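You operate a simulated robot arm through the tools that you are given. There is no shell and no other tool. Be economical: measure what you need, move in short steps, check, and stop when the job is done.

You run a simulated robot arm. Do the job below in one go: nothing can be reset, and whatever is moved stays where it is left.

Task
Take the child lock off, spin the wet socks at 600 and wait till it ends.
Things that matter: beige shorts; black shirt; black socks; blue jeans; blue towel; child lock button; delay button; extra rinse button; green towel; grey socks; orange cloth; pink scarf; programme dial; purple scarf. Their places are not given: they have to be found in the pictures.

The check looks at the end state, three seconds after you hand in, the way a careful person would. Anything else that was tipped, shoved, dropped, spilled or broken makes it a failure.

Robot
A 7-joint arm with a two-finger parallel gripper, fixed in place. Base frame: the origin is at the foot of the arm, x ahead of it, y to its left, z up. Units: m, rad, N and s.
It reaches about 0.792 m from its shoulder. Its first joint turns from -1.152 to 1.152 rad. Payload 2.4 kg.
The tool frame sits at the grasp point between the pads (the TCP): z along the fingers, y along the line on which they close. The tips reach 0.03 m beyond it. Largest opening 0.094 m; finger width 0.028, thickness 0.01; the body of the gripper, 0.05 by 0.096 m, starts 0.055 m behind the TCP.
Orientation is that of the tool frame in the base frame, as a unit quaternion [x, y, z, w]. With the fingers straight down and closing along the base's y, the tool's x points along the base's -x, its y along +y and its z along -z.

Tools
- The arm moves only by the tool jog_arm. Its argument "steps" is a list of rows, each an object of numbers (a shift or turn left out is 0, a gripper value left out holds the last): "tx", "ty", "tz": the shift along the base's x, y, z in m; "wx", "wy", "wz": the turn, a rotation vector about the base's x, y, z in rad; "gripper": the gripper command, from -1 (fully open) to 1 (shut), values between in proportion. In form: [{"tx": .., "ty": .., "tz": .., "wx": .., "wy": .., "wz": .., "gripper": ..}, ...]. A call has 1 to 10 rows; each row shifts and turns the commanded pose from where the row before left it. A row lasts 0.2 s, in which the tool goes at most 0.05 m and 0.15 rad; a call with a longer step from one row to the next is refused whole, and so is a gripper value outside its range. Where a pose cannot be reached the arm comes as near as it can. A force on the tool above 40 N (or 10 N above the force at the start of the call, whichever is more), or a blocked arm, ends the call early, and 0.2 s more pass. Each finger travels about 0.153 m/s and halts on what it meets, pressing with about 28 N; the grip force reading is that of the motor and also rises with nothing between the fingers. The clock runs only during rows and for 0.2 s after the last one: add rows that do not move to give the fingers time. The reply holds the time, the measured pose of the TCP, the force on the tool along the base axes, the opening and the grip force, in the units named above and with some noise, with the torque about the TCP (base axes, N m) and any sound that the robot's microphone picked up.
- Cameras (640 x 400 px; columns grow to the right, rows downward): "scene" is fixed at [0.0385, 0.4775, 1.4423]; the picture's right is [-0.66, -0.75, 0.00], its down [-0.51, 0.44, -0.74] and it looks along [0.56, -0.48, -0.67] (base axes); focal length 344 px, centre (320, 200). "wrist" rides on the gripper at [0.076, 0.014, -0.103] in the tool frame; the picture's right is [-0.18, 0.98, 0.00], its down [-0.75, -0.14, -0.64] and it looks along [-0.63, -0.12, 0.77] (tool axes); focal length 243 px, centre (320, 200).
- get_image(camera): a new picture of that camera. It takes no simulated time.
- measure_at(camera, pixels): for up to 12 pixels [column, row] of the newest picture of that camera ("zoom" is the newest enlarged one), the place [x, y, z] in the base frame of the surface seen there, good to about 0.002 m, but the place of the scene camera against the robot may be out by one fixed shift of up to 0.018 m in any direction. It takes no simulated time.
- zoom(camera, box): a new picture of the part [left, top, right, bottom] of that camera's present view, enlarged. It takes no simulated time.
- finish_job(): hands the job in; it is judged then, once.

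Keep the steps short. Do not move on a guess: measure, check each grasp and each placing, and mend mistakes. In all there are 80 turns and 38 pictures (those below and enlarged ones count). Leave the gripper open and the arm clear of the work at the hand-in unless told otherwise, and finish with a single line.

The tools are called after "Emit:" by a JSON object that holds its "api" and its "payload". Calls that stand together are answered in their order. jog_arm: Moves the arm, as the interface text tells. Its arguments: {"type":"object","properties":{"steps":{"type":"array","items":{"type":"object","properties":{"tx":{"type":"number"},"ty":{"type":"number"},"tz":{"type":"number"},"wx":{"type":"number"},"wy":{"type":"number"},"wz":{"type":"number"},"gripper":{"type":"number"}}}}},"required":["steps"]} The other tools are called the same way: get_image (camera) takes a picture; measure_at (camera, pixels) gives the place of the surface under pixels of a picture; zoom (camera, box) takes an enlarged picture of a part of a camera's view; finish_job () hands the job in.

At the start:

```text
time: 0.0
position: [0.4113, 0.0037, 0.9507]
orientation: [0.001, 1.0, 0.0, -0.001]
force: [-0.4, -0.4, 0.1]
wrist_torque: [0.02, 0.0, 0.0]
grip_width: 0.0939
grasp_force: 0.1
```

scene: 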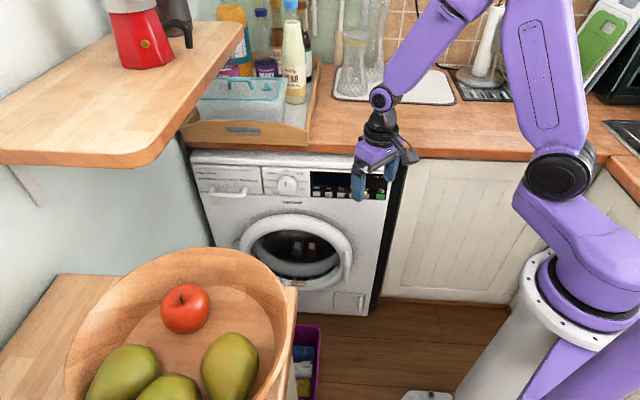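
wrist: 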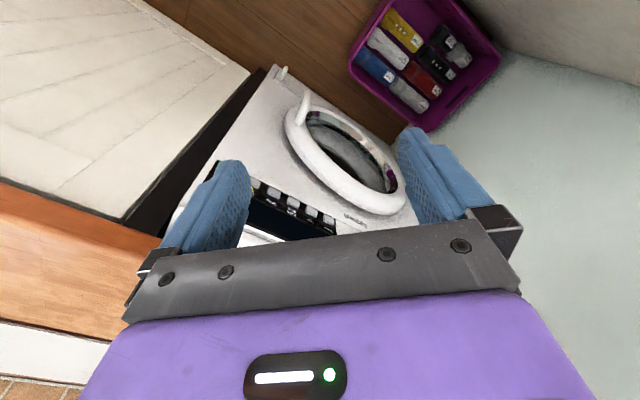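

The washer's panel is at about (190-390, 150-200) in the scene picture, and there is a basket of laundry. I'll enlarge the panel and the basket.

Emit:
{"api": "zoom", "payload": {"camera": "scene", "box": [190, 145, 400, 276]}}

Emit:
{"api": "zoom", "payload": {"camera": "wrist", "box": [240, 0, 520, 175]}}

```text
3.05 times, centred on (295, 210) of scene
```

zoom: 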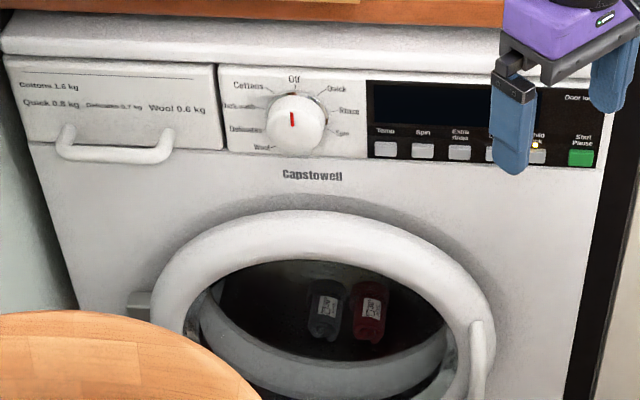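

```text
2.29 times, centred on (380, 88) of wrist
```

zoom: 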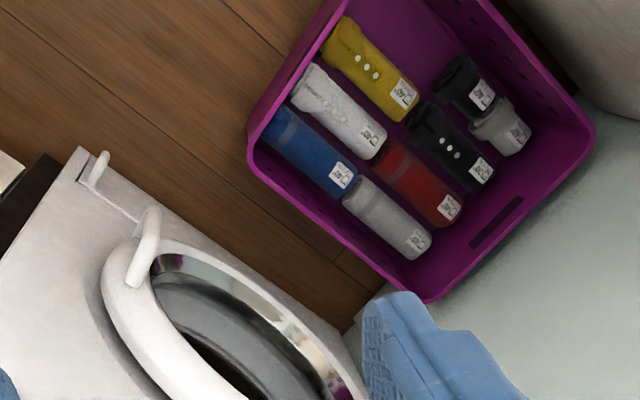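

Two items are in the drum (dark and red). I'll look closer at the drum, with labels, and the panel.

Emit:
{"api": "zoom", "payload": {"camera": "scene", "box": [280, 225, 330, 256]}}

Emit:
{"api": "zoom", "payload": {"camera": "scene", "box": [260, 160, 400, 248]}}

Emit:
{"api": "zoom", "payload": {"camera": "wrist", "box": [420, 10, 490, 90]}}

```text
12.80 times, centred on (305, 240) of scene
```

zoom: 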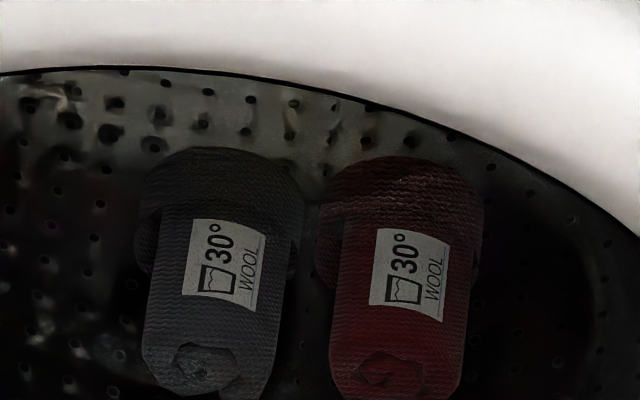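

```text
4.55 times, centred on (330, 204) of scene
```

zoom: 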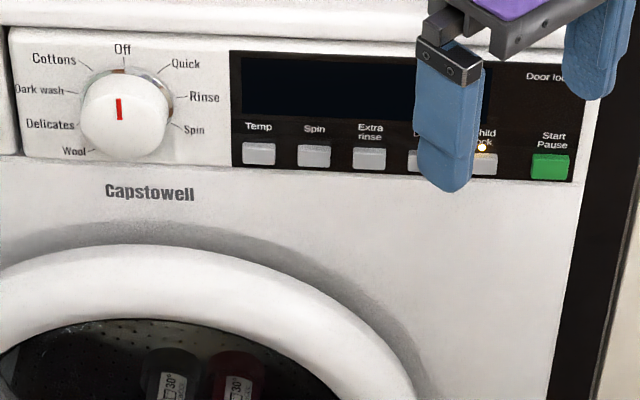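

```text
5.00 times, centred on (455, 50) of wrist
```

zoom: 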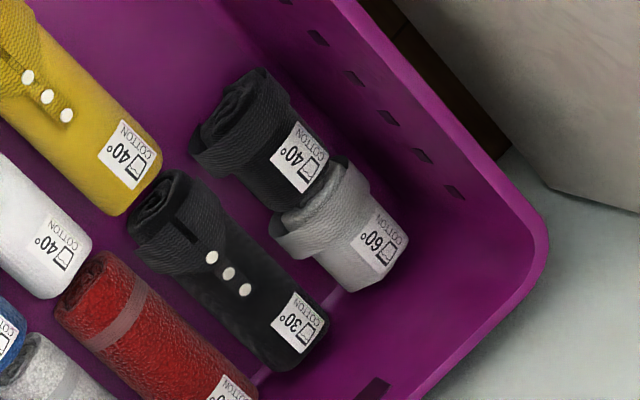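

The wet socks are already in the drum, the door looks shut, and the child-lock LED is lit (about (480,146) in the zoom). I'll measure the panel in the scene picture.

Emit:
{"api": "get_image", "payload": {"camera": "scene"}}

Emit:
{"api": "measure_at", "payload": {"camera": "scene", "pixels": [[317, 194], [329, 194], [341, 195], [366, 196], [380, 197], [287, 185], [287, 203], [230, 215], [380, 210], [222, 193], [240, 160], [345, 265]]}}

```text
30 pictures are left
```

scene: 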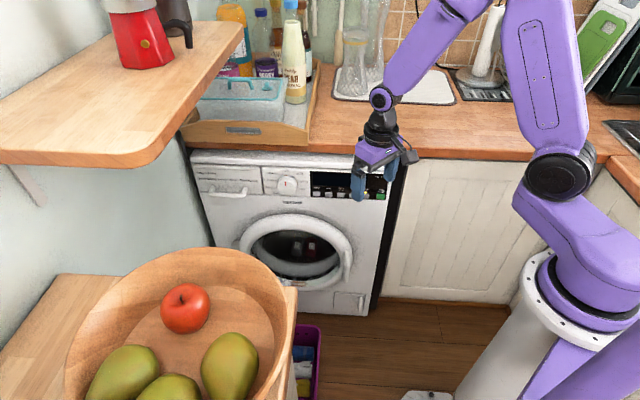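

```text
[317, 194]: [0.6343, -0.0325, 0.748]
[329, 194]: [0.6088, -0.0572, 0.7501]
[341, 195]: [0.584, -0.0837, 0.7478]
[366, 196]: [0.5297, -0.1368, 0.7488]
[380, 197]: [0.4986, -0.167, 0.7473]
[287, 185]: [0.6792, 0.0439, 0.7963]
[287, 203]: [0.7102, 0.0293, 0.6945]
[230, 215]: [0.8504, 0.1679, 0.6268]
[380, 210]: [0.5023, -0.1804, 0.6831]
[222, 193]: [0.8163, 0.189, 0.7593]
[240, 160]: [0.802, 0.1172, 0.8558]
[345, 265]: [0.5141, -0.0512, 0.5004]
```

The machine's front faces (-0.71, 0.71, 0), so I must point the fingers along (0.71, -0.71, 0). First, back off a little and yaw -45°.

Emit:
{"api": "jog_arm", "payload": {"steps": [{"tx": -0.008, "ty": 0.008, "wz": -0.131, "gripper": 1}, {"tx": -0.008, "ty": 0.008, "wz": -0.131}, {"tx": -0.008, "ty": 0.008, "wz": -0.131}, {"tx": -0.008, "ty": 0.008, "wz": -0.131}, {"tx": -0.008, "ty": 0.008, "wz": -0.131}, {"tx": -0.008, "ty": 0.008, "wz": -0.131}, {}]}}

```text
time: 1.6
position: [0.3626, 0.0514, 0.95]
orientation: [0.384, 0.923, 0.0, 0.0]
force: [0.0, 0.2, 0.2]
wrist_torque: [0.0, -0.01, 0.05]
grip_width: 0.0
grasp_force: 27.6
```

Yaw is right. Now pitch the fingers forward, part-way.

Emit:
{"api": "jog_arm", "payload": {"steps": [{"wx": -0.1, "wy": -0.1}, {"wx": -0.1, "wy": -0.1}, {"wx": -0.1, "wy": -0.1}, {"wx": -0.1, "wy": -0.1}, {"wx": -0.1, "wy": -0.1}, {"wx": -0.1, "wy": -0.1}, {"wx": -0.1, "wy": -0.1}, {"wx": -0.1, "wy": -0.1}, {}]}}

Emit:
{"api": "get_image", "payload": {"camera": "wrist"}}

```text
time: 3.6
position: [0.365, 0.0503, 0.9489]
orientation: [0.323, 0.779, -0.205, 0.496]
force: [-0.4, 0.3, 0.3]
wrist_torque: [-0.02, 0.01, -0.03]
grip_width: 0.0
grasp_force: 27.6
```

```text
29 pictures are left
```

wrist: 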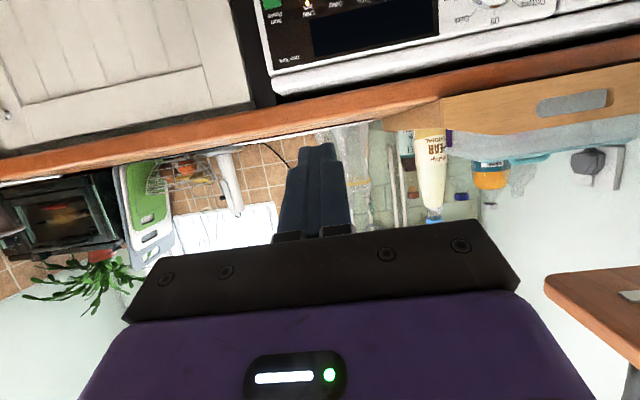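

Continue the pitch to horizontal and lower to panel height, still well in front.

Emit:
{"api": "jog_arm", "payload": {"steps": [{"wx": -0.1, "wy": -0.1, "tz": -0.04}, {"wx": -0.1, "wy": -0.1, "tz": -0.04}, {"wx": -0.1, "wy": -0.1, "tz": -0.04}, {"wx": -0.011, "wy": -0.011, "tz": -0.04}, {"tz": -0.03}, {}]}}

Emit:
{"api": "get_image", "payload": {"camera": "wrist"}}

```text
time: 5.0
position: [0.3633, 0.0526, 0.7605]
orientation: [0.271, 0.653, -0.271, 0.654]
force: [1.2, -0.1, 0.1]
wrist_torque: [0.0, 0.0, -0.02]
grip_width: 0.0
grasp_force: 28.0
```

```text
28 pictures are left
```

wrist: 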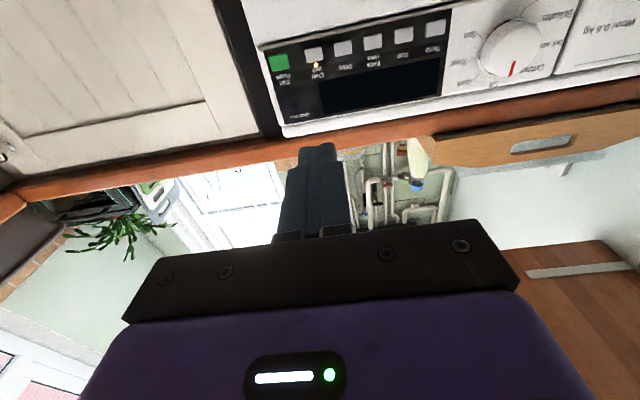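

The panel is in view. I'll measure the child lock (314,54), the start button, spin button (403,35), the dial centre and the panel face.

Emit:
{"api": "measure_at", "payload": {"camera": "wrist", "pixels": [[314, 54], [278, 62], [343, 48], [373, 42], [403, 35], [434, 28], [505, 44], [513, 68], [298, 70], [388, 55], [455, 60], [541, 60]]}}

Emit:
{"api": "zoom", "payload": {"camera": "wrist", "box": [250, 0, 450, 125]}}

Emit:
{"api": "zoom", "payload": {"camera": "wrist", "box": [430, 0, 590, 100]}}

```text
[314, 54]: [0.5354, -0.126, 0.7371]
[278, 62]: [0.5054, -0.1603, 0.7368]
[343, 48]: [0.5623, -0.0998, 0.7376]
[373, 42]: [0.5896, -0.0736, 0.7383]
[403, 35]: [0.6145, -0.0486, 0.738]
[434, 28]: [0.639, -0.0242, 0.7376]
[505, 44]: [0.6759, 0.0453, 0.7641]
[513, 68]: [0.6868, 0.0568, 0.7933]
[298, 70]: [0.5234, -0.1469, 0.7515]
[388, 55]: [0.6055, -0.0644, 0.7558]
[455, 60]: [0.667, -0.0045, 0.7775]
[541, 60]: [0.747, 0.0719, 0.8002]
```

```text
3.20 times, centred on (350, 62) of wrist
```

zoom: 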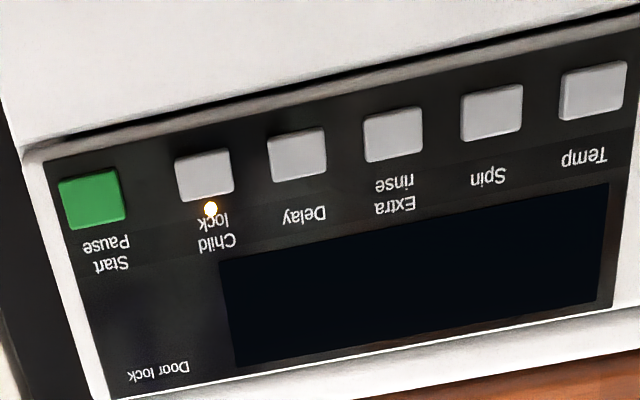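

```text
4.00 times, centred on (510, 50) of wrist
```

zoom: 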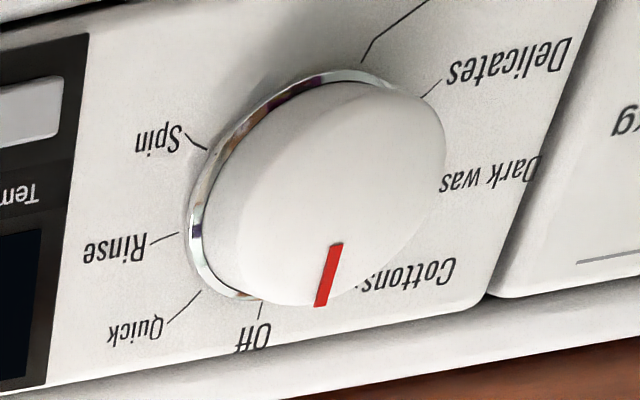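

Child lock button centre is at (0.535, -0.126, 0.737). Approach with closed fingers to about 3 cm before it.

Emit:
{"api": "jog_arm", "payload": {"steps": [{"tx": -0.003, "ty": -0.003, "tz": -0.0235}, {"tx": 0.0269, "ty": -0.0269}, {"tx": 0.0269, "ty": -0.0269}, {"tx": 0.0269, "ty": -0.0269}, {"tx": 0.0269, "ty": -0.0269}, {"tx": 0.0269, "ty": -0.0269}, {}]}}

Emit:
{"api": "get_image", "payload": {"camera": "wrist"}}

```text
time: 6.6
position: [0.4958, -0.0872, 0.7353]
orientation: [0.27, 0.653, -0.271, 0.653]
force: [-0.3, 0.5, 0.9]
wrist_torque: [0.01, 0.02, 0.01]
grip_width: 0.0002
grasp_force: 28.1
```

```text
25 pictures are left
```

wrist: 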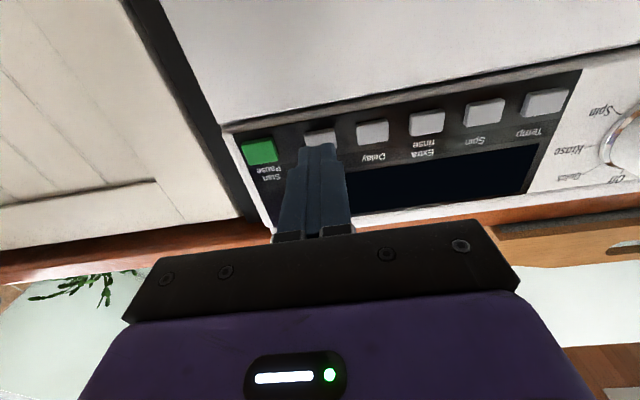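

Aligned with the child lock. Advance the ~2.5 cm gap and press gently, then hold.

Emit:
{"api": "jog_arm", "payload": {"steps": [{"tx": 0.008, "ty": -0.008}, {"tx": 0.007, "ty": -0.007}, {"tx": 0.003, "ty": -0.003}, {"tx": 0.0015, "ty": -0.0015}, {}]}}

```text
time: 7.8
position: [0.5147, -0.1054, 0.7366]
orientation: [0.27, 0.654, -0.271, 0.653]
force: [-0.5, 0.1, -1.0]
wrist_torque: [0.0, 0.02, 0.0]
grip_width: 0.0001
grasp_force: 28.2
```

Nearly touching. Press on in 1.4 mm steps.

Emit:
{"api": "jog_arm", "payload": {"steps": [{"tx": 0.001, "ty": -0.001}, {"tx": 0.001, "ty": -0.001}, {}]}}

```text
time: 8.6
position: [0.517, -0.1093, 0.7362]
orientation: [0.27, 0.653, -0.269, 0.654]
force: [-1.8, 3.4, -1.2]
wrist_torque: [0.03, 0.06, 0.03]
grip_width: 0.0002
grasp_force: 27.6
heard: click
```

A click: the button is in. Hold it about 4 s and check whether the LED goes out.

Emit:
{"api": "jog_arm", "payload": {"steps": [{}, {}, {}, {}, {}, {}, {}, {}, {}, {}]}}

Emit:
{"api": "jog_arm", "payload": {"steps": [{}, {}, {}, {}, {}, {}, {}, {}, {}, {}]}}

```text
time: 10.8
position: [0.5172, -0.1101, 0.7361]
orientation: [0.271, 0.652, -0.27, 0.654]
force: [-1.3, 3.1, 0.6]
wrist_torque: [0.0, 0.0, 0.04]
grip_width: 0.0
grasp_force: 27.8
```

```text
time: 13.0
position: [0.5169, -0.1092, 0.7349]
orientation: [0.271, 0.653, -0.27, 0.654]
force: [-2.1, 3.4, 1.2]
wrist_torque: [-0.03, 0.0, 0.03]
grip_width: 0.0002
grasp_force: 28.1
```

Held for over 4 s. Back off 8 cm and look.

Emit:
{"api": "jog_arm", "payload": {"steps": [{"tx": -0.02, "ty": 0.02}, {"tx": -0.02, "ty": 0.02}, {"tx": -0.02, "ty": 0.02}, {}]}}

Emit:
{"api": "zoom", "payload": {"camera": "wrist", "box": [220, 0, 640, 262]}}

```text
time: 14.0
position: [0.4557, -0.0487, 0.739]
orientation: [0.271, 0.653, -0.27, 0.654]
force: [0.1, -0.3, -0.2]
wrist_torque: [-0.02, 0.03, 0.02]
grip_width: 0.0002
grasp_force: 28.0
```

```text
1.52 times, centred on (430, 131) of wrist
```

zoom: 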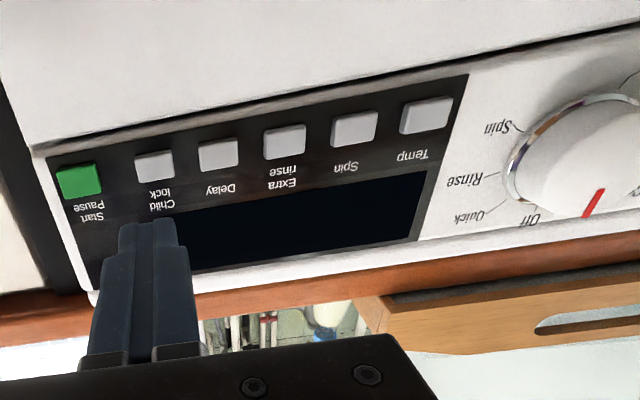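

The child-lock LED is out. Next the dial; before moving sideways I'll check where the shelf and bowl are, and measure the dial's parts.

Emit:
{"api": "measure_at", "payload": {"camera": "scene", "pixels": [[160, 155], [238, 30], [230, 252], [290, 300], [292, 340], [120, 162]]}}

Emit:
{"api": "measure_at", "payload": {"camera": "zoom", "pixels": [[588, 215], [601, 192], [620, 160], [509, 128], [500, 177], [505, 205], [535, 215]]}}

```text
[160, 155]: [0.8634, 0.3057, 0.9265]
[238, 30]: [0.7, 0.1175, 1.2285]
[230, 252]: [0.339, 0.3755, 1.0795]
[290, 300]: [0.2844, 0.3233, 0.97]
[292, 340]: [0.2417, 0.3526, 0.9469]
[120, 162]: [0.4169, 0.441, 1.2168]
```

```text
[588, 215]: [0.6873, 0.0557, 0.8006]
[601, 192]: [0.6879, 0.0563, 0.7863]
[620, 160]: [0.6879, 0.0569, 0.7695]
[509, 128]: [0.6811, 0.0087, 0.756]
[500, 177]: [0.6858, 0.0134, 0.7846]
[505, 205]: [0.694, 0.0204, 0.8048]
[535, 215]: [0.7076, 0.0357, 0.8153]
```

The shelf and bowl are clear of the path. Slide left along the machine's face to stand in front of the dial, opening the gripper.

Emit:
{"api": "jog_arm", "payload": {"steps": [{"tx": 0.0336, "ty": 0.0336, "tz": 0.0066, "gripper": 0.4}, {"tx": 0.0336, "ty": 0.0336, "tz": 0.0066}, {"tx": 0.0336, "ty": 0.0336, "tz": 0.0066}, {"tx": 0.0336, "ty": 0.0336, "tz": 0.0066}, {"tx": 0.0336, "ty": 0.0336, "tz": 0.0066}, {}]}}

Emit:
{"api": "get_image", "payload": {"camera": "wrist"}}

Emit:
{"api": "get_image", "payload": {"camera": "scene"}}

```text
time: 15.4
position: [0.6276, 0.1219, 0.7694]
orientation: [0.271, 0.653, -0.271, 0.653]
force: [-0.6, -0.1, -0.2]
wrist_torque: [-0.01, 0.03, -0.02]
grip_width: 0.0282
grasp_force: 0.2
```

```text
23 pictures are left
```

wrist: 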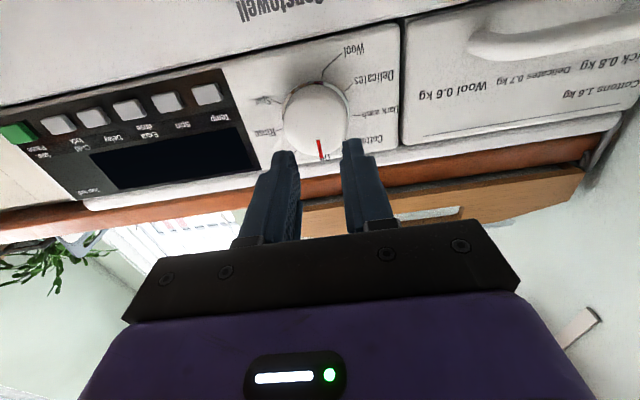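

```text
22 pictures are left
```

scene: 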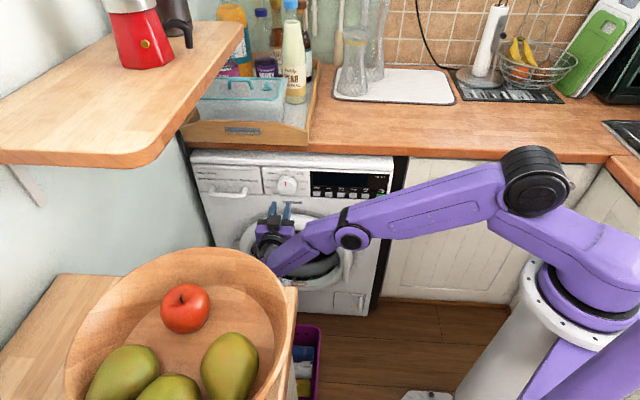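

The gripper faces the dial. Enlarge it to find its edges and ticks.

Emit:
{"api": "zoom", "payload": {"camera": "wrist", "box": [240, 30, 410, 170]}}

```text
2.86 times, centred on (325, 100) of wrist
```

zoom: 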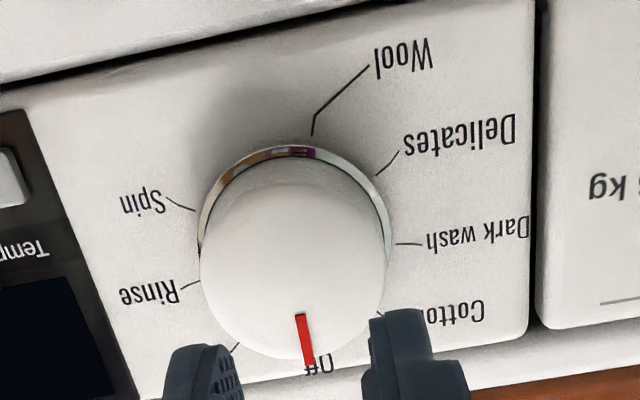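

Measure tick ends and the dial's rim.

Emit:
{"api": "measure_at", "payload": {"camera": "zoom", "pixels": [[312, 134], [378, 174], [397, 243], [375, 310], [198, 284], [195, 210], [238, 346], [204, 268], [382, 268], [309, 360], [297, 317], [290, 270]]}}

```text
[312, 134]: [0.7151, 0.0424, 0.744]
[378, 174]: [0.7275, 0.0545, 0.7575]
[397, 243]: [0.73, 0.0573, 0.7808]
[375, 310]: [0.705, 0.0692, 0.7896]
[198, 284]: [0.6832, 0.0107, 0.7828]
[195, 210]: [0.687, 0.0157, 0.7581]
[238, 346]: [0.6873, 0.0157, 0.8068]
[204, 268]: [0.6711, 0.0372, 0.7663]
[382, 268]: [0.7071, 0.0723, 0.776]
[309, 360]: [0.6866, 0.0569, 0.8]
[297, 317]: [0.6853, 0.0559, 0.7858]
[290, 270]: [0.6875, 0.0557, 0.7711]
```

The dial's centre is about r=-0.526, z=0.777 (0.697, 0.049 on the axis), radius 0.025; marks are 40° apart, so Spin lies 120° clockwise from Off. I'll pre-turn the gripper -60° about the dial axis, opened wide, so that it can turn to +60°.

Emit:
{"api": "jog_arm", "payload": {"steps": [{"tx": -0.003, "ty": -0.003, "tz": 0.0075, "gripper": -1}, {"wx": -0.0926, "wy": 0.0926}, {"wx": -0.0926, "wy": 0.0926}, {"wx": -0.0926, "wy": 0.0926}, {"wx": -0.0926, "wy": 0.0926}, {"wx": -0.0926, "wy": 0.0926}, {"wx": -0.0926, "wy": 0.0926}, {"wx": -0.0926, "wy": 0.0926}, {"wx": -0.0926, "wy": 0.0926}, {}]}}

Emit:
{"api": "get_image", "payload": {"camera": "wrist"}}

```text
time: 17.6
position: [0.6222, 0.1169, 0.7758]
orientation: [-0.093, 0.701, -0.562, 0.429]
force: [0.6, 0.0, -0.5]
wrist_torque: [-0.01, 0.03, 0.01]
grip_width: 0.0943
grasp_force: 0.0
```

```text
20 pictures are left
```

wrist: 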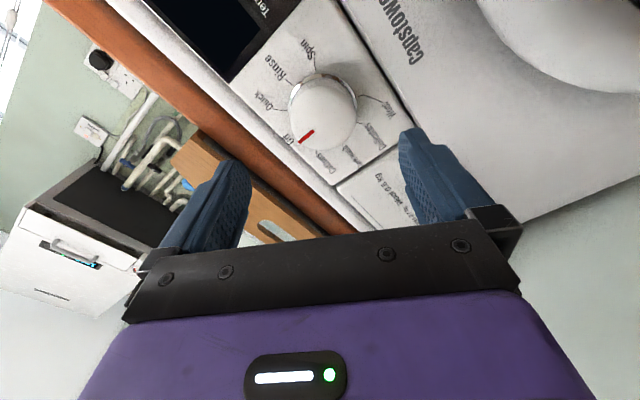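

Re-measure the knob face from this view to check centring: rim points.

Emit:
{"api": "measure_at", "payload": {"camera": "wrist", "pixels": [[292, 118], [354, 118], [322, 151], [323, 96], [345, 143], [300, 142], [322, 120]]}}

```text
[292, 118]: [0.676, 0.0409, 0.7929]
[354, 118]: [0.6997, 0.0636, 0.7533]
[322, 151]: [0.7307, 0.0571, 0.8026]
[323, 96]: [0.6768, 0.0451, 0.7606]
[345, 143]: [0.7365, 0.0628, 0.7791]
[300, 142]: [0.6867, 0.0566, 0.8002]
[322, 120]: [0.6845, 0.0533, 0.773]
```

Centred to within 2 mm. Advance 7.5 cm so the pads surround the knob.

Emit:
{"api": "jog_arm", "payload": {"steps": [{"tx": 0.0141, "ty": -0.0134}, {"tx": 0.0136, "ty": -0.0134}, {"tx": 0.0132, "ty": -0.0132}, {"tx": 0.0132, "ty": -0.0132}, {}]}}

Emit:
{"api": "get_image", "payload": {"camera": "wrist"}}

```text
time: 18.8
position: [0.6747, 0.0631, 0.7756]
orientation: [-0.093, 0.701, -0.56, 0.431]
force: [-0.6, -1.5, 0.1]
wrist_torque: [-0.01, 0.01, -0.03]
grip_width: 0.094
grasp_force: 0.0
```

```text
19 pictures are left
```

wrist: 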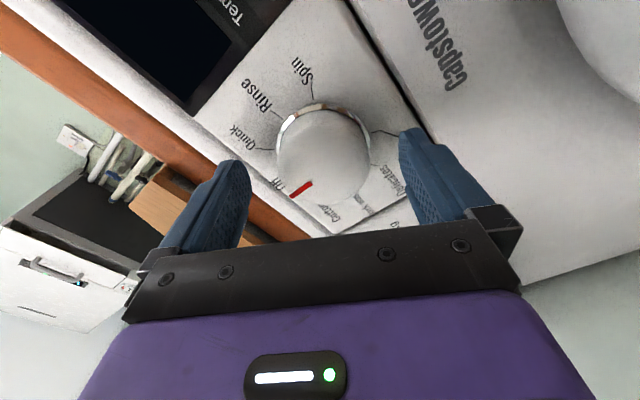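

The knob is between the pads. Close on it.

Emit:
{"api": "jog_arm", "payload": {"steps": [{"tx": 0.0015, "ty": 0.0015}, {"gripper": 0.0}, {"gripper": 1}, {}, {}]}}

```text
time: 20.0
position: [0.6778, 0.0652, 0.7749]
orientation: [-0.094, 0.702, -0.56, 0.43]
force: [13.7, -0.7, -14.5]
wrist_torque: [0.03, -0.03, 0.55]
grip_width: 0.0551
grasp_force: 45.0
```

Gripped at 0.055, but with a side force showing it's slightly off centre. Shift the tool 2 mm along its own y to relax.

Emit:
{"api": "jog_arm", "payload": {"steps": [{"tx": 0.0007, "ty": 0.0007, "tz": -0.0017}, {}, {}]}}

```text
time: 20.8
position: [0.679, 0.0665, 0.7749]
orientation: [-0.092, 0.7, -0.562, 0.43]
force: [3.6, -0.8, -1.2]
wrist_torque: [0.5, 0.48, -0.97]
grip_width: 0.055
grasp_force: 44.5
```

Force relaxed. Now turn clockwise about the dial axis, first ~30°.

Emit:
{"api": "jog_arm", "payload": {"steps": [{"wx": 0.0926, "wy": -0.0926}, {"wx": 0.0926, "wy": -0.0926}, {"wx": 0.0926, "wy": -0.0926}, {"wx": 0.0926, "wy": -0.0926}, {}]}}

Emit:
{"api": "get_image", "payload": {"camera": "wrist"}}

```text
time: 22.0
position: [0.6766, 0.0664, 0.7755]
orientation: [0.094, 0.7, -0.431, 0.562]
force: [-14.5, 0.5, 8.5]
wrist_torque: [-0.31, -0.27, -0.86]
grip_width: 0.055
grasp_force: 44.8
```

```text
18 pictures are left
```

wrist: 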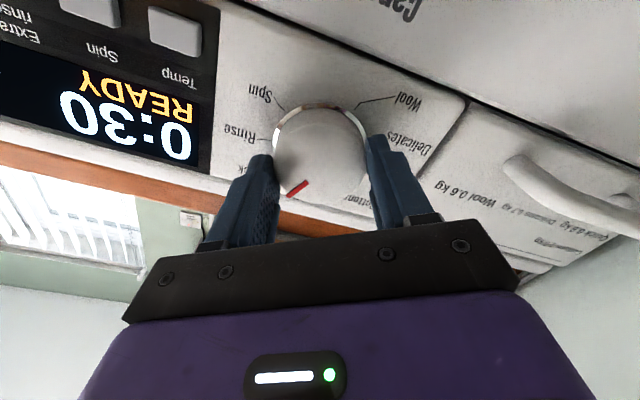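

The dial turns with the gripper (display lit, 0:30 READY). Continue with a small centring correction.

Emit:
{"api": "jog_arm", "payload": {"steps": [{"wx": 0.0926, "wy": -0.0926, "tx": -0.0008, "ty": -0.0008, "tz": 0.0008}, {"wx": 0.0926, "wy": -0.0926}, {"wx": 0.0926, "wy": -0.0926}, {"wx": 0.0926, "wy": -0.0926}, {}]}}

```text
time: 23.2
position: [0.677, 0.0653, 0.7747]
orientation: [0.272, 0.653, -0.269, 0.654]
force: [-7.2, -2.7, 1.3]
wrist_torque: [-0.06, -0.02, 0.47]
grip_width: 0.0547
grasp_force: 44.5
```

Smooth at 60°. Keep turning, another 30°.

Emit:
{"api": "jog_arm", "payload": {"steps": [{"wx": 0.0926, "wy": -0.0926, "tx": -0.0003, "ty": -0.0003}, {"wx": 0.0926, "wy": -0.0926}, {"wx": 0.0926, "wy": -0.0926}, {"wx": 0.0926, "wy": -0.0926}, {}]}}

Emit:
{"api": "get_image", "payload": {"camera": "wrist"}}

```text
time: 24.4
position: [0.6774, 0.0648, 0.7762]
orientation: [0.432, 0.56, -0.091, 0.701]
force: [-10.1, 0.1, -1.0]
wrist_torque: [0.18, 0.21, 0.13]
grip_width: 0.0551
grasp_force: 44.6
```

```text
17 pictures are left
```

wrist: 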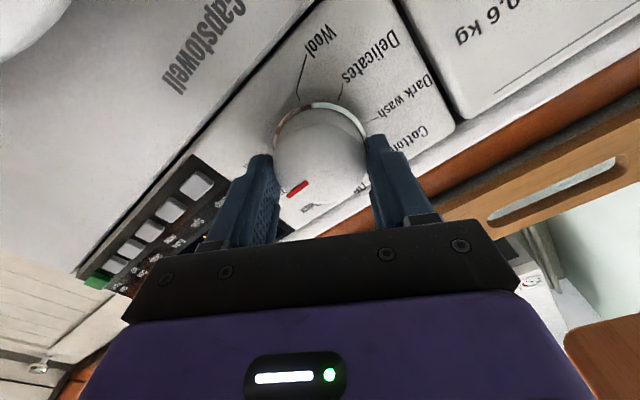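

Pointer still fixed relative to the pads; now ~90°. Turn the last 30°.

Emit:
{"api": "jog_arm", "payload": {"steps": [{"wx": 0.0926, "wy": -0.0926}, {"wx": 0.0926, "wy": -0.0926}, {"wx": 0.0926, "wy": -0.0926}, {"wx": 0.0926, "wy": -0.0926}, {}]}}

Emit:
{"api": "get_image", "payload": {"camera": "scene"}}

```text
time: 24.8
position: [0.6761, 0.0602, 0.7809]
orientation: [0.461, 0.545, -0.057, 0.698]
force: [1.9, -1.7, 0.0]
wrist_torque: [0.11, 0.1, 1.4]
grip_width: 0.0548
grasp_force: 44.9
out of reach, approached as far as the arm can: row 1, 2
stopped in row 2: the force on the tool passed its limit at 66 N (the readings are from after the stop); the commanded pose is now the measured one
```

```text
16 pictures are left
```

scene: 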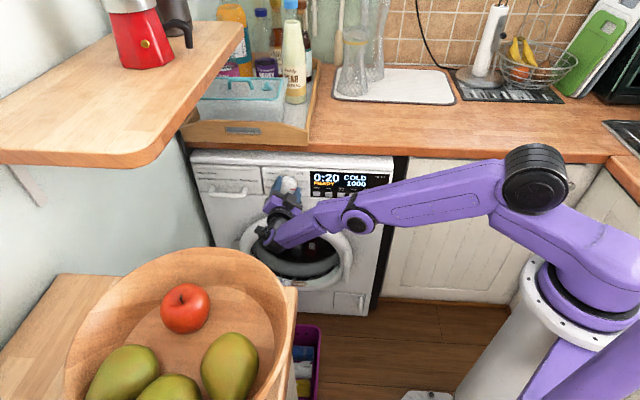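

The wrist reached its limit; the dial shows Rinse (0:20 COLD 1000). Release, turn the gripper back, and regrip for the last stretch.

Emit:
{"api": "jog_arm", "payload": {"steps": [{"gripper": -1}, {}, {"tx": -0.0283, "ty": 0.0283}, {"tx": -0.0283, "ty": 0.0283}, {}]}}

Emit:
{"api": "jog_arm", "payload": {"steps": [{"wx": -0.0926, "wy": 0.0926}, {"wx": -0.0926, "wy": 0.0926}, {"wx": -0.0926, "wy": 0.0926}, {"wx": -0.0926, "wy": 0.0926}, {"wx": -0.0926, "wy": 0.0926}, {"wx": -0.0926, "wy": 0.0926}, {"wx": -0.0926, "wy": 0.0926}, {}]}}

Emit:
{"api": "get_image", "payload": {"camera": "wrist"}}

```text
time: 26.0
position: [0.6207, 0.1167, 0.7795]
orientation: [0.462, 0.544, -0.06, 0.698]
force: [0.3, -0.1, 0.1]
wrist_torque: [-0.02, -0.02, 0.0]
grip_width: 0.0942
grasp_force: 0.0
```

```text
time: 27.8
position: [0.6191, 0.1156, 0.7811]
orientation: [0.177, 0.688, -0.369, 0.599]
force: [0.9, -0.1, -0.2]
wrist_torque: [0.0, 0.0, 0.02]
grip_width: 0.0941
grasp_force: 0.0
```

```text
15 pictures are left
```

wrist: 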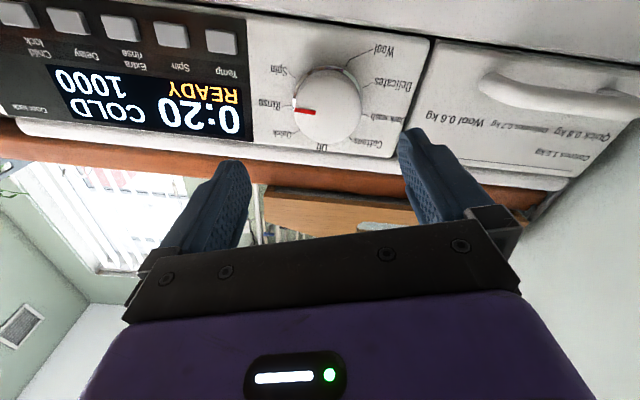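

Dial at Rinse. Recentre on the knob and advance again.

Emit:
{"api": "jog_arm", "payload": {"steps": [{"tx": 0.004, "ty": 0.004, "tz": -0.0056}, {"tx": 0.0135, "ty": -0.0135}, {"tx": 0.0135, "ty": -0.0135}, {"tx": 0.0135, "ty": -0.0135}, {"tx": 0.0135, "ty": -0.0135}, {}]}}

```text
time: 29.2
position: [0.6775, 0.0677, 0.7758]
orientation: [0.176, 0.688, -0.368, 0.6]
force: [-0.8, 0.1, -0.7]
wrist_torque: [-0.01, 0.0, 0.0]
grip_width: 0.094
grasp_force: 0.1
```

In place. Close on the knob.

Emit:
{"api": "jog_arm", "payload": {"steps": [{"tx": -0.0008, "ty": -0.0015, "gripper": 0}, {"gripper": 1}, {}, {}]}}

```text
time: 30.2
position: [0.6766, 0.0664, 0.7755]
orientation: [0.177, 0.688, -0.367, 0.601]
force: [4.7, 3.1, 0.7]
wrist_torque: [0.55, 0.58, 0.44]
grip_width: 0.0554
grasp_force: 44.6
```

Gripped with little side force. Turn 40° clockwise.

Emit:
{"api": "jog_arm", "payload": {"steps": [{"wx": 0.0926, "wy": -0.0926}, {"wx": 0.0926, "wy": -0.0926}, {"wx": 0.0926, "wy": -0.0926}, {"wx": 0.0926, "wy": -0.0926}, {"wx": 0.0926, "wy": -0.0926}, {"wx": 0.03, "wy": -0.03}, {}]}}

Emit:
{"api": "zoom", "payload": {"camera": "scene", "box": [260, 160, 400, 248]}}

Emit:
{"api": "get_image", "payload": {"camera": "wrist"}}

```text
time: 31.8
position: [0.6757, 0.0674, 0.7755]
orientation: [0.399, 0.592, -0.136, 0.688]
force: [6.0, 9.5, -0.8]
wrist_torque: [-1.03, 1.16, 0.83]
grip_width: 0.0548
grasp_force: 44.8
```

```text
4.55 times, centred on (330, 204) of scene
```

zoom: 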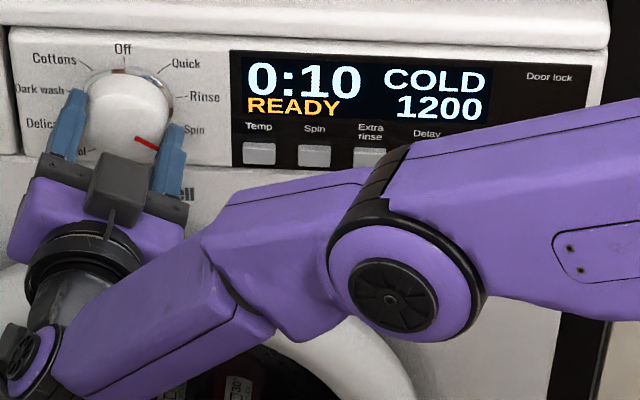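

```text
13 pictures are left
```

wrist: 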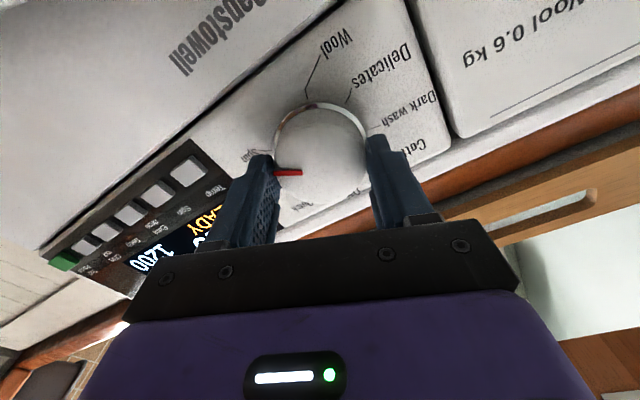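

The dial is on Spin (0:10 COLD 1200 READY). Release, back away and level the gripper.

Emit:
{"api": "jog_arm", "payload": {"steps": [{"gripper": -1}, {}, {"tx": -0.0283, "ty": 0.0283}, {"tx": -0.0283, "ty": 0.0283}, {"wx": -0.0926, "wy": 0.0926, "gripper": 1}, {"wx": -0.0926, "wy": 0.0926}, {"wx": -0.0926, "wy": 0.0926}, {"wx": -0.035, "wy": 0.035}, {}]}}

```text
time: 33.8
position: [0.6189, 0.1221, 0.7754]
orientation: [0.262, 0.662, -0.287, 0.641]
force: [0.3, -0.7, -0.5]
wrist_torque: [0.02, 0.01, 0.0]
grip_width: 0.0002
grasp_force: 28.1
```

Slide over to the Spin button (0.6145, -0.0486, 0.738) and approach to 2 cm.

Emit:
{"api": "jog_arm", "payload": {"steps": [{"tx": -0.0292, "ty": -0.0292, "tz": -0.0127}, {"tx": -0.0292, "ty": -0.0292, "tz": -0.0127}, {"tx": -0.0292, "ty": -0.0292, "tz": -0.0127}, {"tx": 0.024, "ty": -0.024}, {"tx": 0.024, "ty": -0.024}, {}]}}

Emit:
{"api": "get_image", "payload": {"camera": "wrist"}}

```text
time: 35.2
position: [0.5815, -0.0137, 0.7394]
orientation: [0.263, 0.661, -0.288, 0.641]
force: [0.8, -0.3, 1.0]
wrist_torque: [0.02, -0.02, -0.02]
grip_width: 0.0001
grasp_force: 27.5
```

```text
12 pictures are left
```

wrist: 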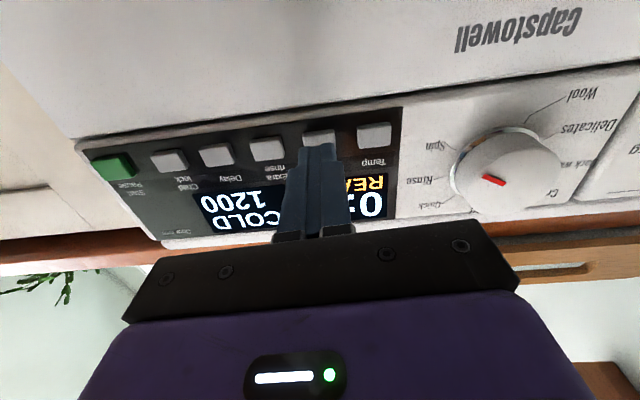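

Aligned with Spin. But the pointer looks near Rinse; check the dial and display from scene.

Emit:
{"api": "zoom", "payload": {"camera": "scene", "box": [260, 160, 400, 248]}}

```text
4.55 times, centred on (330, 204) of scene
```

zoom: 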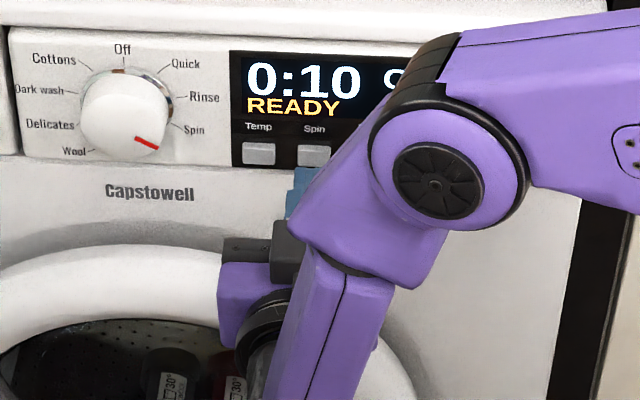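

Pointer on Spin, 0:10 READY. Now press the Spin button once: forward to click, then back.

Emit:
{"api": "jog_arm", "payload": {"steps": [{"tx": 0.007, "ty": -0.007}, {"tx": 0.006, "ty": -0.006}, {"tx": 0.0015, "ty": -0.0015}, {"tx": 0.001, "ty": -0.001}, {}, {"tx": -0.012, "ty": 0.012}, {}]}}

Emit:
{"api": "get_image", "payload": {"camera": "wrist"}}

```text
time: 36.8
position: [0.5828, -0.0165, 0.7373]
orientation: [0.263, 0.661, -0.288, 0.641]
force: [1.0, 0.6, -1.1]
wrist_torque: [-0.02, -0.02, -0.02]
grip_width: 0.0
grasp_force: 28.1
heard: click
```

```text
10 pictures are left
```

wrist: 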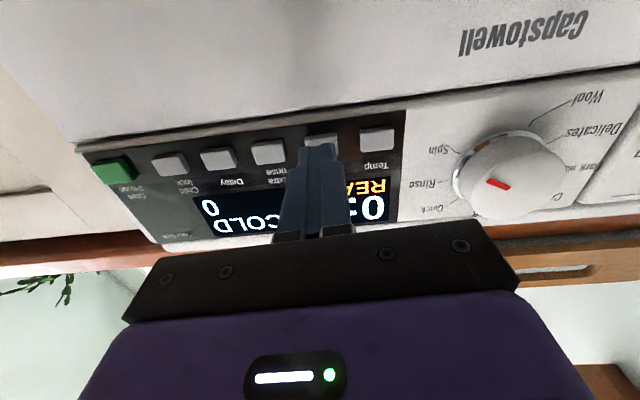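

One click went 1200 → 0 (wrapped). Press again and read.

Emit:
{"api": "jog_arm", "payload": {"steps": [{"tx": 0.006, "ty": -0.006}, {"tx": 0.005, "ty": -0.005}, {"tx": 0.001, "ty": -0.001}, {}, {"tx": -0.012, "ty": 0.012}, {}]}}

Emit:
{"api": "get_image", "payload": {"camera": "wrist"}}

```text
time: 38.2
position: [0.5819, -0.0158, 0.7376]
orientation: [0.262, 0.661, -0.287, 0.642]
force: [-0.3, 0.2, -0.6]
wrist_torque: [0.03, -0.02, 0.0]
grip_width: 0.0
grasp_force: 28.0
heard: click
```

```text
9 pictures are left
```

wrist: 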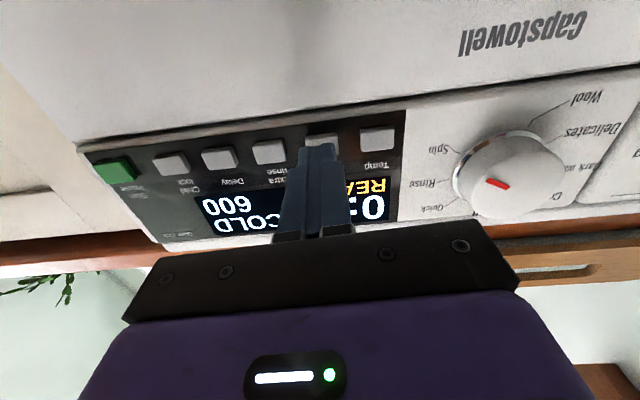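

It may read 600, upside down. Verify by enlarging.

Emit:
{"api": "zoom", "payload": {"camera": "wrist", "box": [180, 165, 300, 240]}}

```text
5.33 times, centred on (240, 202) of wrist
```

zoom: 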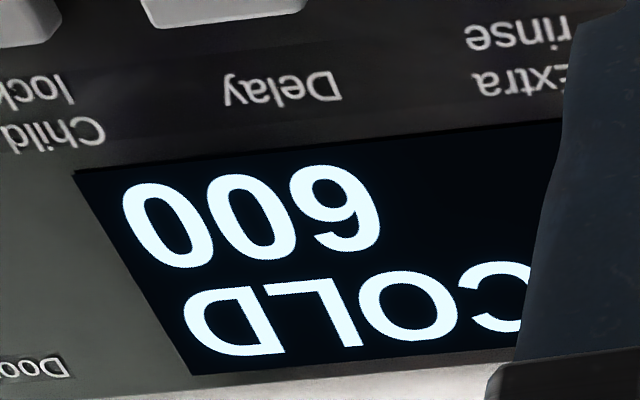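

It reads 600. Back off and slide right to the green Start button (0.505, -0.160, 0.737).

Emit:
{"api": "jog_arm", "payload": {"steps": [{"tx": -0.014, "ty": 0.014}, {"tx": -0.0276, "ty": -0.0276}, {"tx": -0.0276, "ty": -0.0276}, {"tx": -0.0276, "ty": -0.0276}, {"tx": -0.0276, "ty": -0.0276}, {"tx": 0.012, "ty": -0.012}, {}]}}

Emit:
{"api": "get_image", "payload": {"camera": "wrist"}}

```text
time: 39.8
position: [0.4828, -0.1165, 0.7306]
orientation: [0.263, 0.661, -0.288, 0.641]
force: [-0.3, 0.0, -0.6]
wrist_torque: [0.01, -0.02, 0.02]
grip_width: 0.0
grasp_force: 27.6
out of reach, approached as far as the arm can: row 5
```

```text
7 pictures are left
```

wrist: 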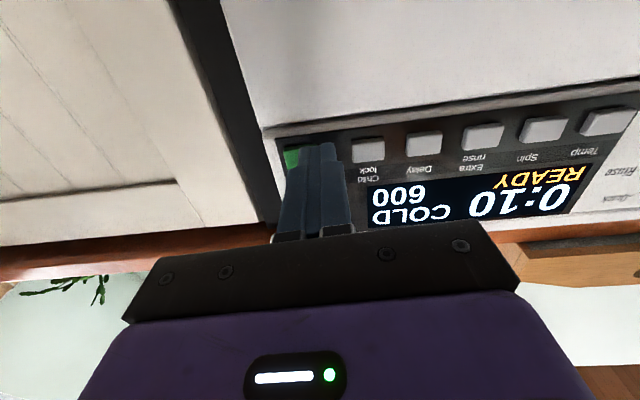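

Slightly short: tool is 1.5 cm left of the Start button centre and 6 mm low (a reach limit when close in). Nudge right and up here.

Emit:
{"api": "jog_arm", "payload": {"steps": [{"tx": -0.0053, "ty": -0.0053, "tz": 0.003}, {"tx": -0.0053, "ty": -0.0053, "tz": 0.003}, {}]}}

```text
time: 40.6
position: [0.4826, -0.1236, 0.7322]
orientation: [0.262, 0.661, -0.289, 0.641]
force: [-0.9, -1.1, -0.2]
wrist_torque: [-0.01, -0.04, 0.03]
grip_width: 0.0
grasp_force: 27.8
out of reach, approached as far as the arm can: row 1, 2
```

Still limited by the arm's fold. Pitch the fingers ~16° downward, which lifts the wrist, then see if it reaches.

Emit:
{"api": "jog_arm", "payload": {"steps": [{"wx": 0.1, "wy": 0.1, "tz": 0.006}, {"wx": 0.1, "wy": 0.1, "tz": 0.006}, {"tx": -0.003, "ty": -0.003}, {"tx": -0.003, "ty": -0.003}, {}]}}

Emit:
{"api": "get_image", "payload": {"camera": "wrist"}}

```text
time: 41.8
position: [0.4968, -0.1205, 0.7381]
orientation: [0.295, 0.748, -0.247, 0.541]
force: [-0.2, 0.3, 0.2]
wrist_torque: [0.02, 0.03, -0.03]
grip_width: 0.0002
grasp_force: 27.8
out of reach, approached as far as the arm can: row 1, 2, 3, 4
```

```text
6 pictures are left
```

wrist: 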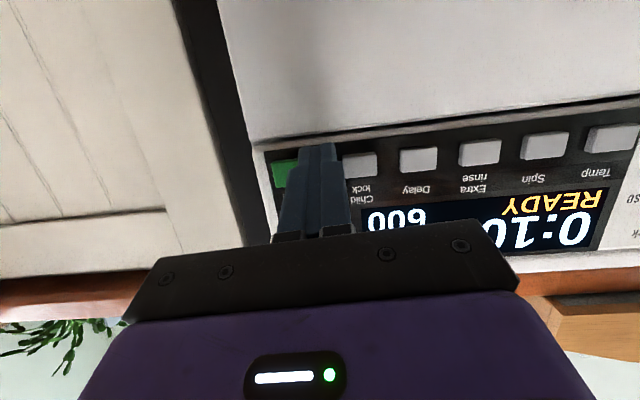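

That's worse: the wrist is too near the shoulder. Undo the pitch, and instead yaw the fingers ~16° further right, which puts the wrist farther out.

Emit:
{"api": "jog_arm", "payload": {"steps": [{"tx": -0.004, "ty": 0.008, "wx": -0.1, "wy": -0.1}, {"tx": -0.004, "ty": 0.004, "wx": -0.1, "wy": -0.1}, {"wz": -0.14}, {"wz": -0.14}, {}]}}

```text
time: 43.0
position: [0.4888, -0.1074, 0.738]
orientation: [0.353, 0.618, -0.375, 0.594]
force: [0.3, 0.0, -0.2]
wrist_torque: [-0.02, 0.01, 0.01]
grip_width: 0.0001
grasp_force: 27.3
```

Reachable now. Move right to the Start button.

Emit:
{"api": "jog_arm", "payload": {"steps": [{"tx": -0.0085, "ty": -0.0085}, {"tx": -0.0085, "ty": -0.0085}, {}]}}

Emit:
{"api": "get_image", "payload": {"camera": "wrist"}}

```text
time: 43.8
position: [0.471, -0.1255, 0.7391]
orientation: [0.353, 0.618, -0.374, 0.595]
force: [0.5, -0.2, -0.1]
wrist_torque: [0.0, 0.0, 0.0]
grip_width: 0.0002
grasp_force: 27.7
```

```text
5 pictures are left
```

wrist: 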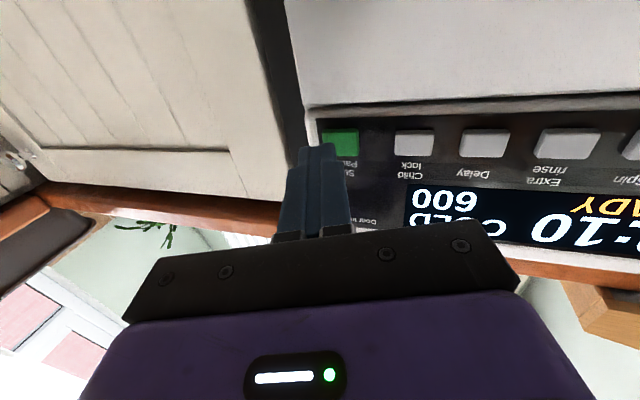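

Tip is slightly right of the button's centre; shift 6 mm left, then press ~2 cm forward until it clicks, and back off.

Emit:
{"api": "jog_arm", "payload": {"steps": [{"tx": 0.0042, "ty": 0.0042}, {"tx": 0.007, "ty": -0.007}, {"tx": 0.005, "ty": -0.005}, {"tx": 0.0015, "ty": -0.0015}, {"tx": 0.001, "ty": -0.001}, {}]}}

```text
time: 45.2
position: [0.4907, -0.1353, 0.7381]
orientation: [0.352, 0.618, -0.374, 0.595]
force: [-3.2, 3.9, 0.0]
wrist_torque: [-0.02, -0.04, 0.05]
grip_width: 0.0
grasp_force: 28.2
heard: click
```

A click. Back off and look at the display.

Emit:
{"api": "jog_arm", "payload": {"steps": [{"tx": -0.007, "ty": 0.007}, {"tx": -0.004, "ty": 0.012}, {"tx": 0.0, "ty": 0.03}, {"tx": 0.02, "ty": 0.03}, {}]}}

Emit:
{"api": "get_image", "payload": {"camera": "wrist"}}

```text
time: 46.4
position: [0.4982, -0.0568, 0.7394]
orientation: [0.353, 0.618, -0.375, 0.595]
force: [0.6, 0.8, 0.3]
wrist_torque: [-0.02, 0.02, 0.03]
grip_width: 0.0
grasp_force: 28.4
```

```text
4 pictures are left
```

wrist: 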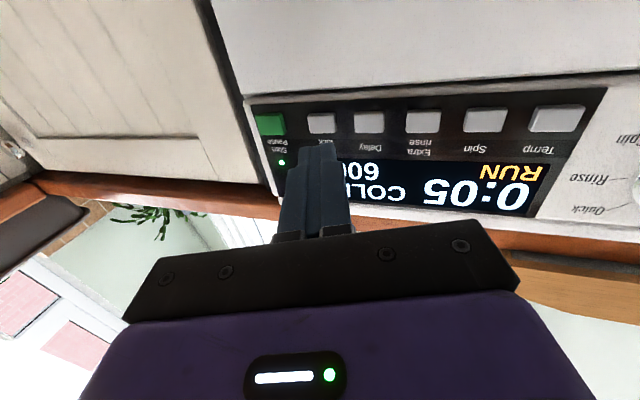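

It is running (RUN 0:05, 600). Move clear, open the gripper and wait for the end.

Emit:
{"api": "jog_arm", "payload": {"steps": [{"ty": 0.03, "gripper": -1}, {"ty": 0.03}, {"ty": 0.03}, {"tz": 0.02}, {}, {}, {}, {}, {}, {}]}}

Emit:
{"api": "jog_arm", "payload": {"steps": [{}, {}, {}, {}, {}, {}, {}, {}, {}, {}]}}

Emit:
{"api": "jog_arm", "payload": {"steps": [{}, {}, {}, {}, {}, {}, {}, {}, {}, {}]}}

Emit:
{"api": "get_image", "payload": {"camera": "wrist"}}

```text
time: 48.6
position: [0.4991, 0.0322, 0.7575]
orientation: [0.352, 0.618, -0.374, 0.594]
force: [-0.4, 0.6, 0.1]
wrist_torque: [0.02, 0.04, 0.0]
grip_width: 0.094
grasp_force: 0.0
```

```text
time: 50.8
position: [0.4994, 0.0328, 0.7578]
orientation: [0.353, 0.618, -0.373, 0.595]
force: [0.4, 0.0, -0.7]
wrist_torque: [0.05, 0.01, -0.01]
grip_width: 0.0939
grasp_force: 0.1
```

```text
time: 53.0
position: [0.4988, 0.0327, 0.7583]
orientation: [0.352, 0.618, -0.373, 0.596]
force: [0.3, -0.7, -0.8]
wrist_torque: [-0.02, -0.01, 0.03]
grip_width: 0.0939
grasp_force: 0.0
```

```text
3 pictures are left
```

wrist: 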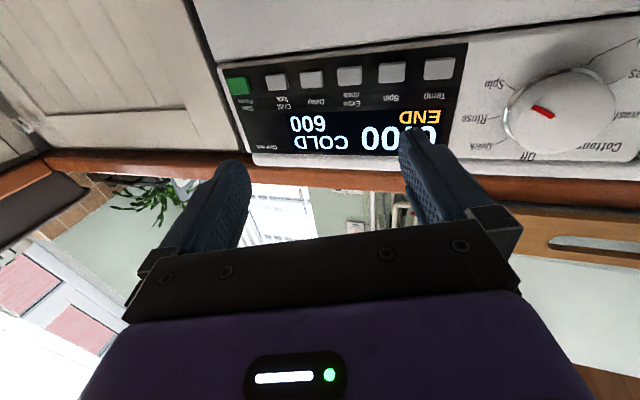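

Display shows END, 0:00, 600. One enlarged look to confirm no LED is lit.

Emit:
{"api": "zoom", "payload": {"camera": "wrist", "box": [210, 40, 470, 170]}}

```text
2.46 times, centred on (340, 105) of wrist
```

zoom: 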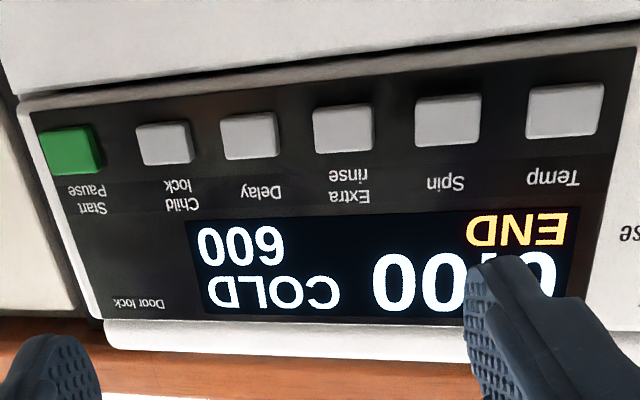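

Child lock off, no delay or extra rinse lit, programme ended; the arm is clear and open. Handing in.

Emit:
{"api": "finish_job", "payload": {}}

```text
The job is handed in.
```

The child lock is off and the wet socks, already in the drum, were spun at 600 to the end: the display shows END, 0:00.
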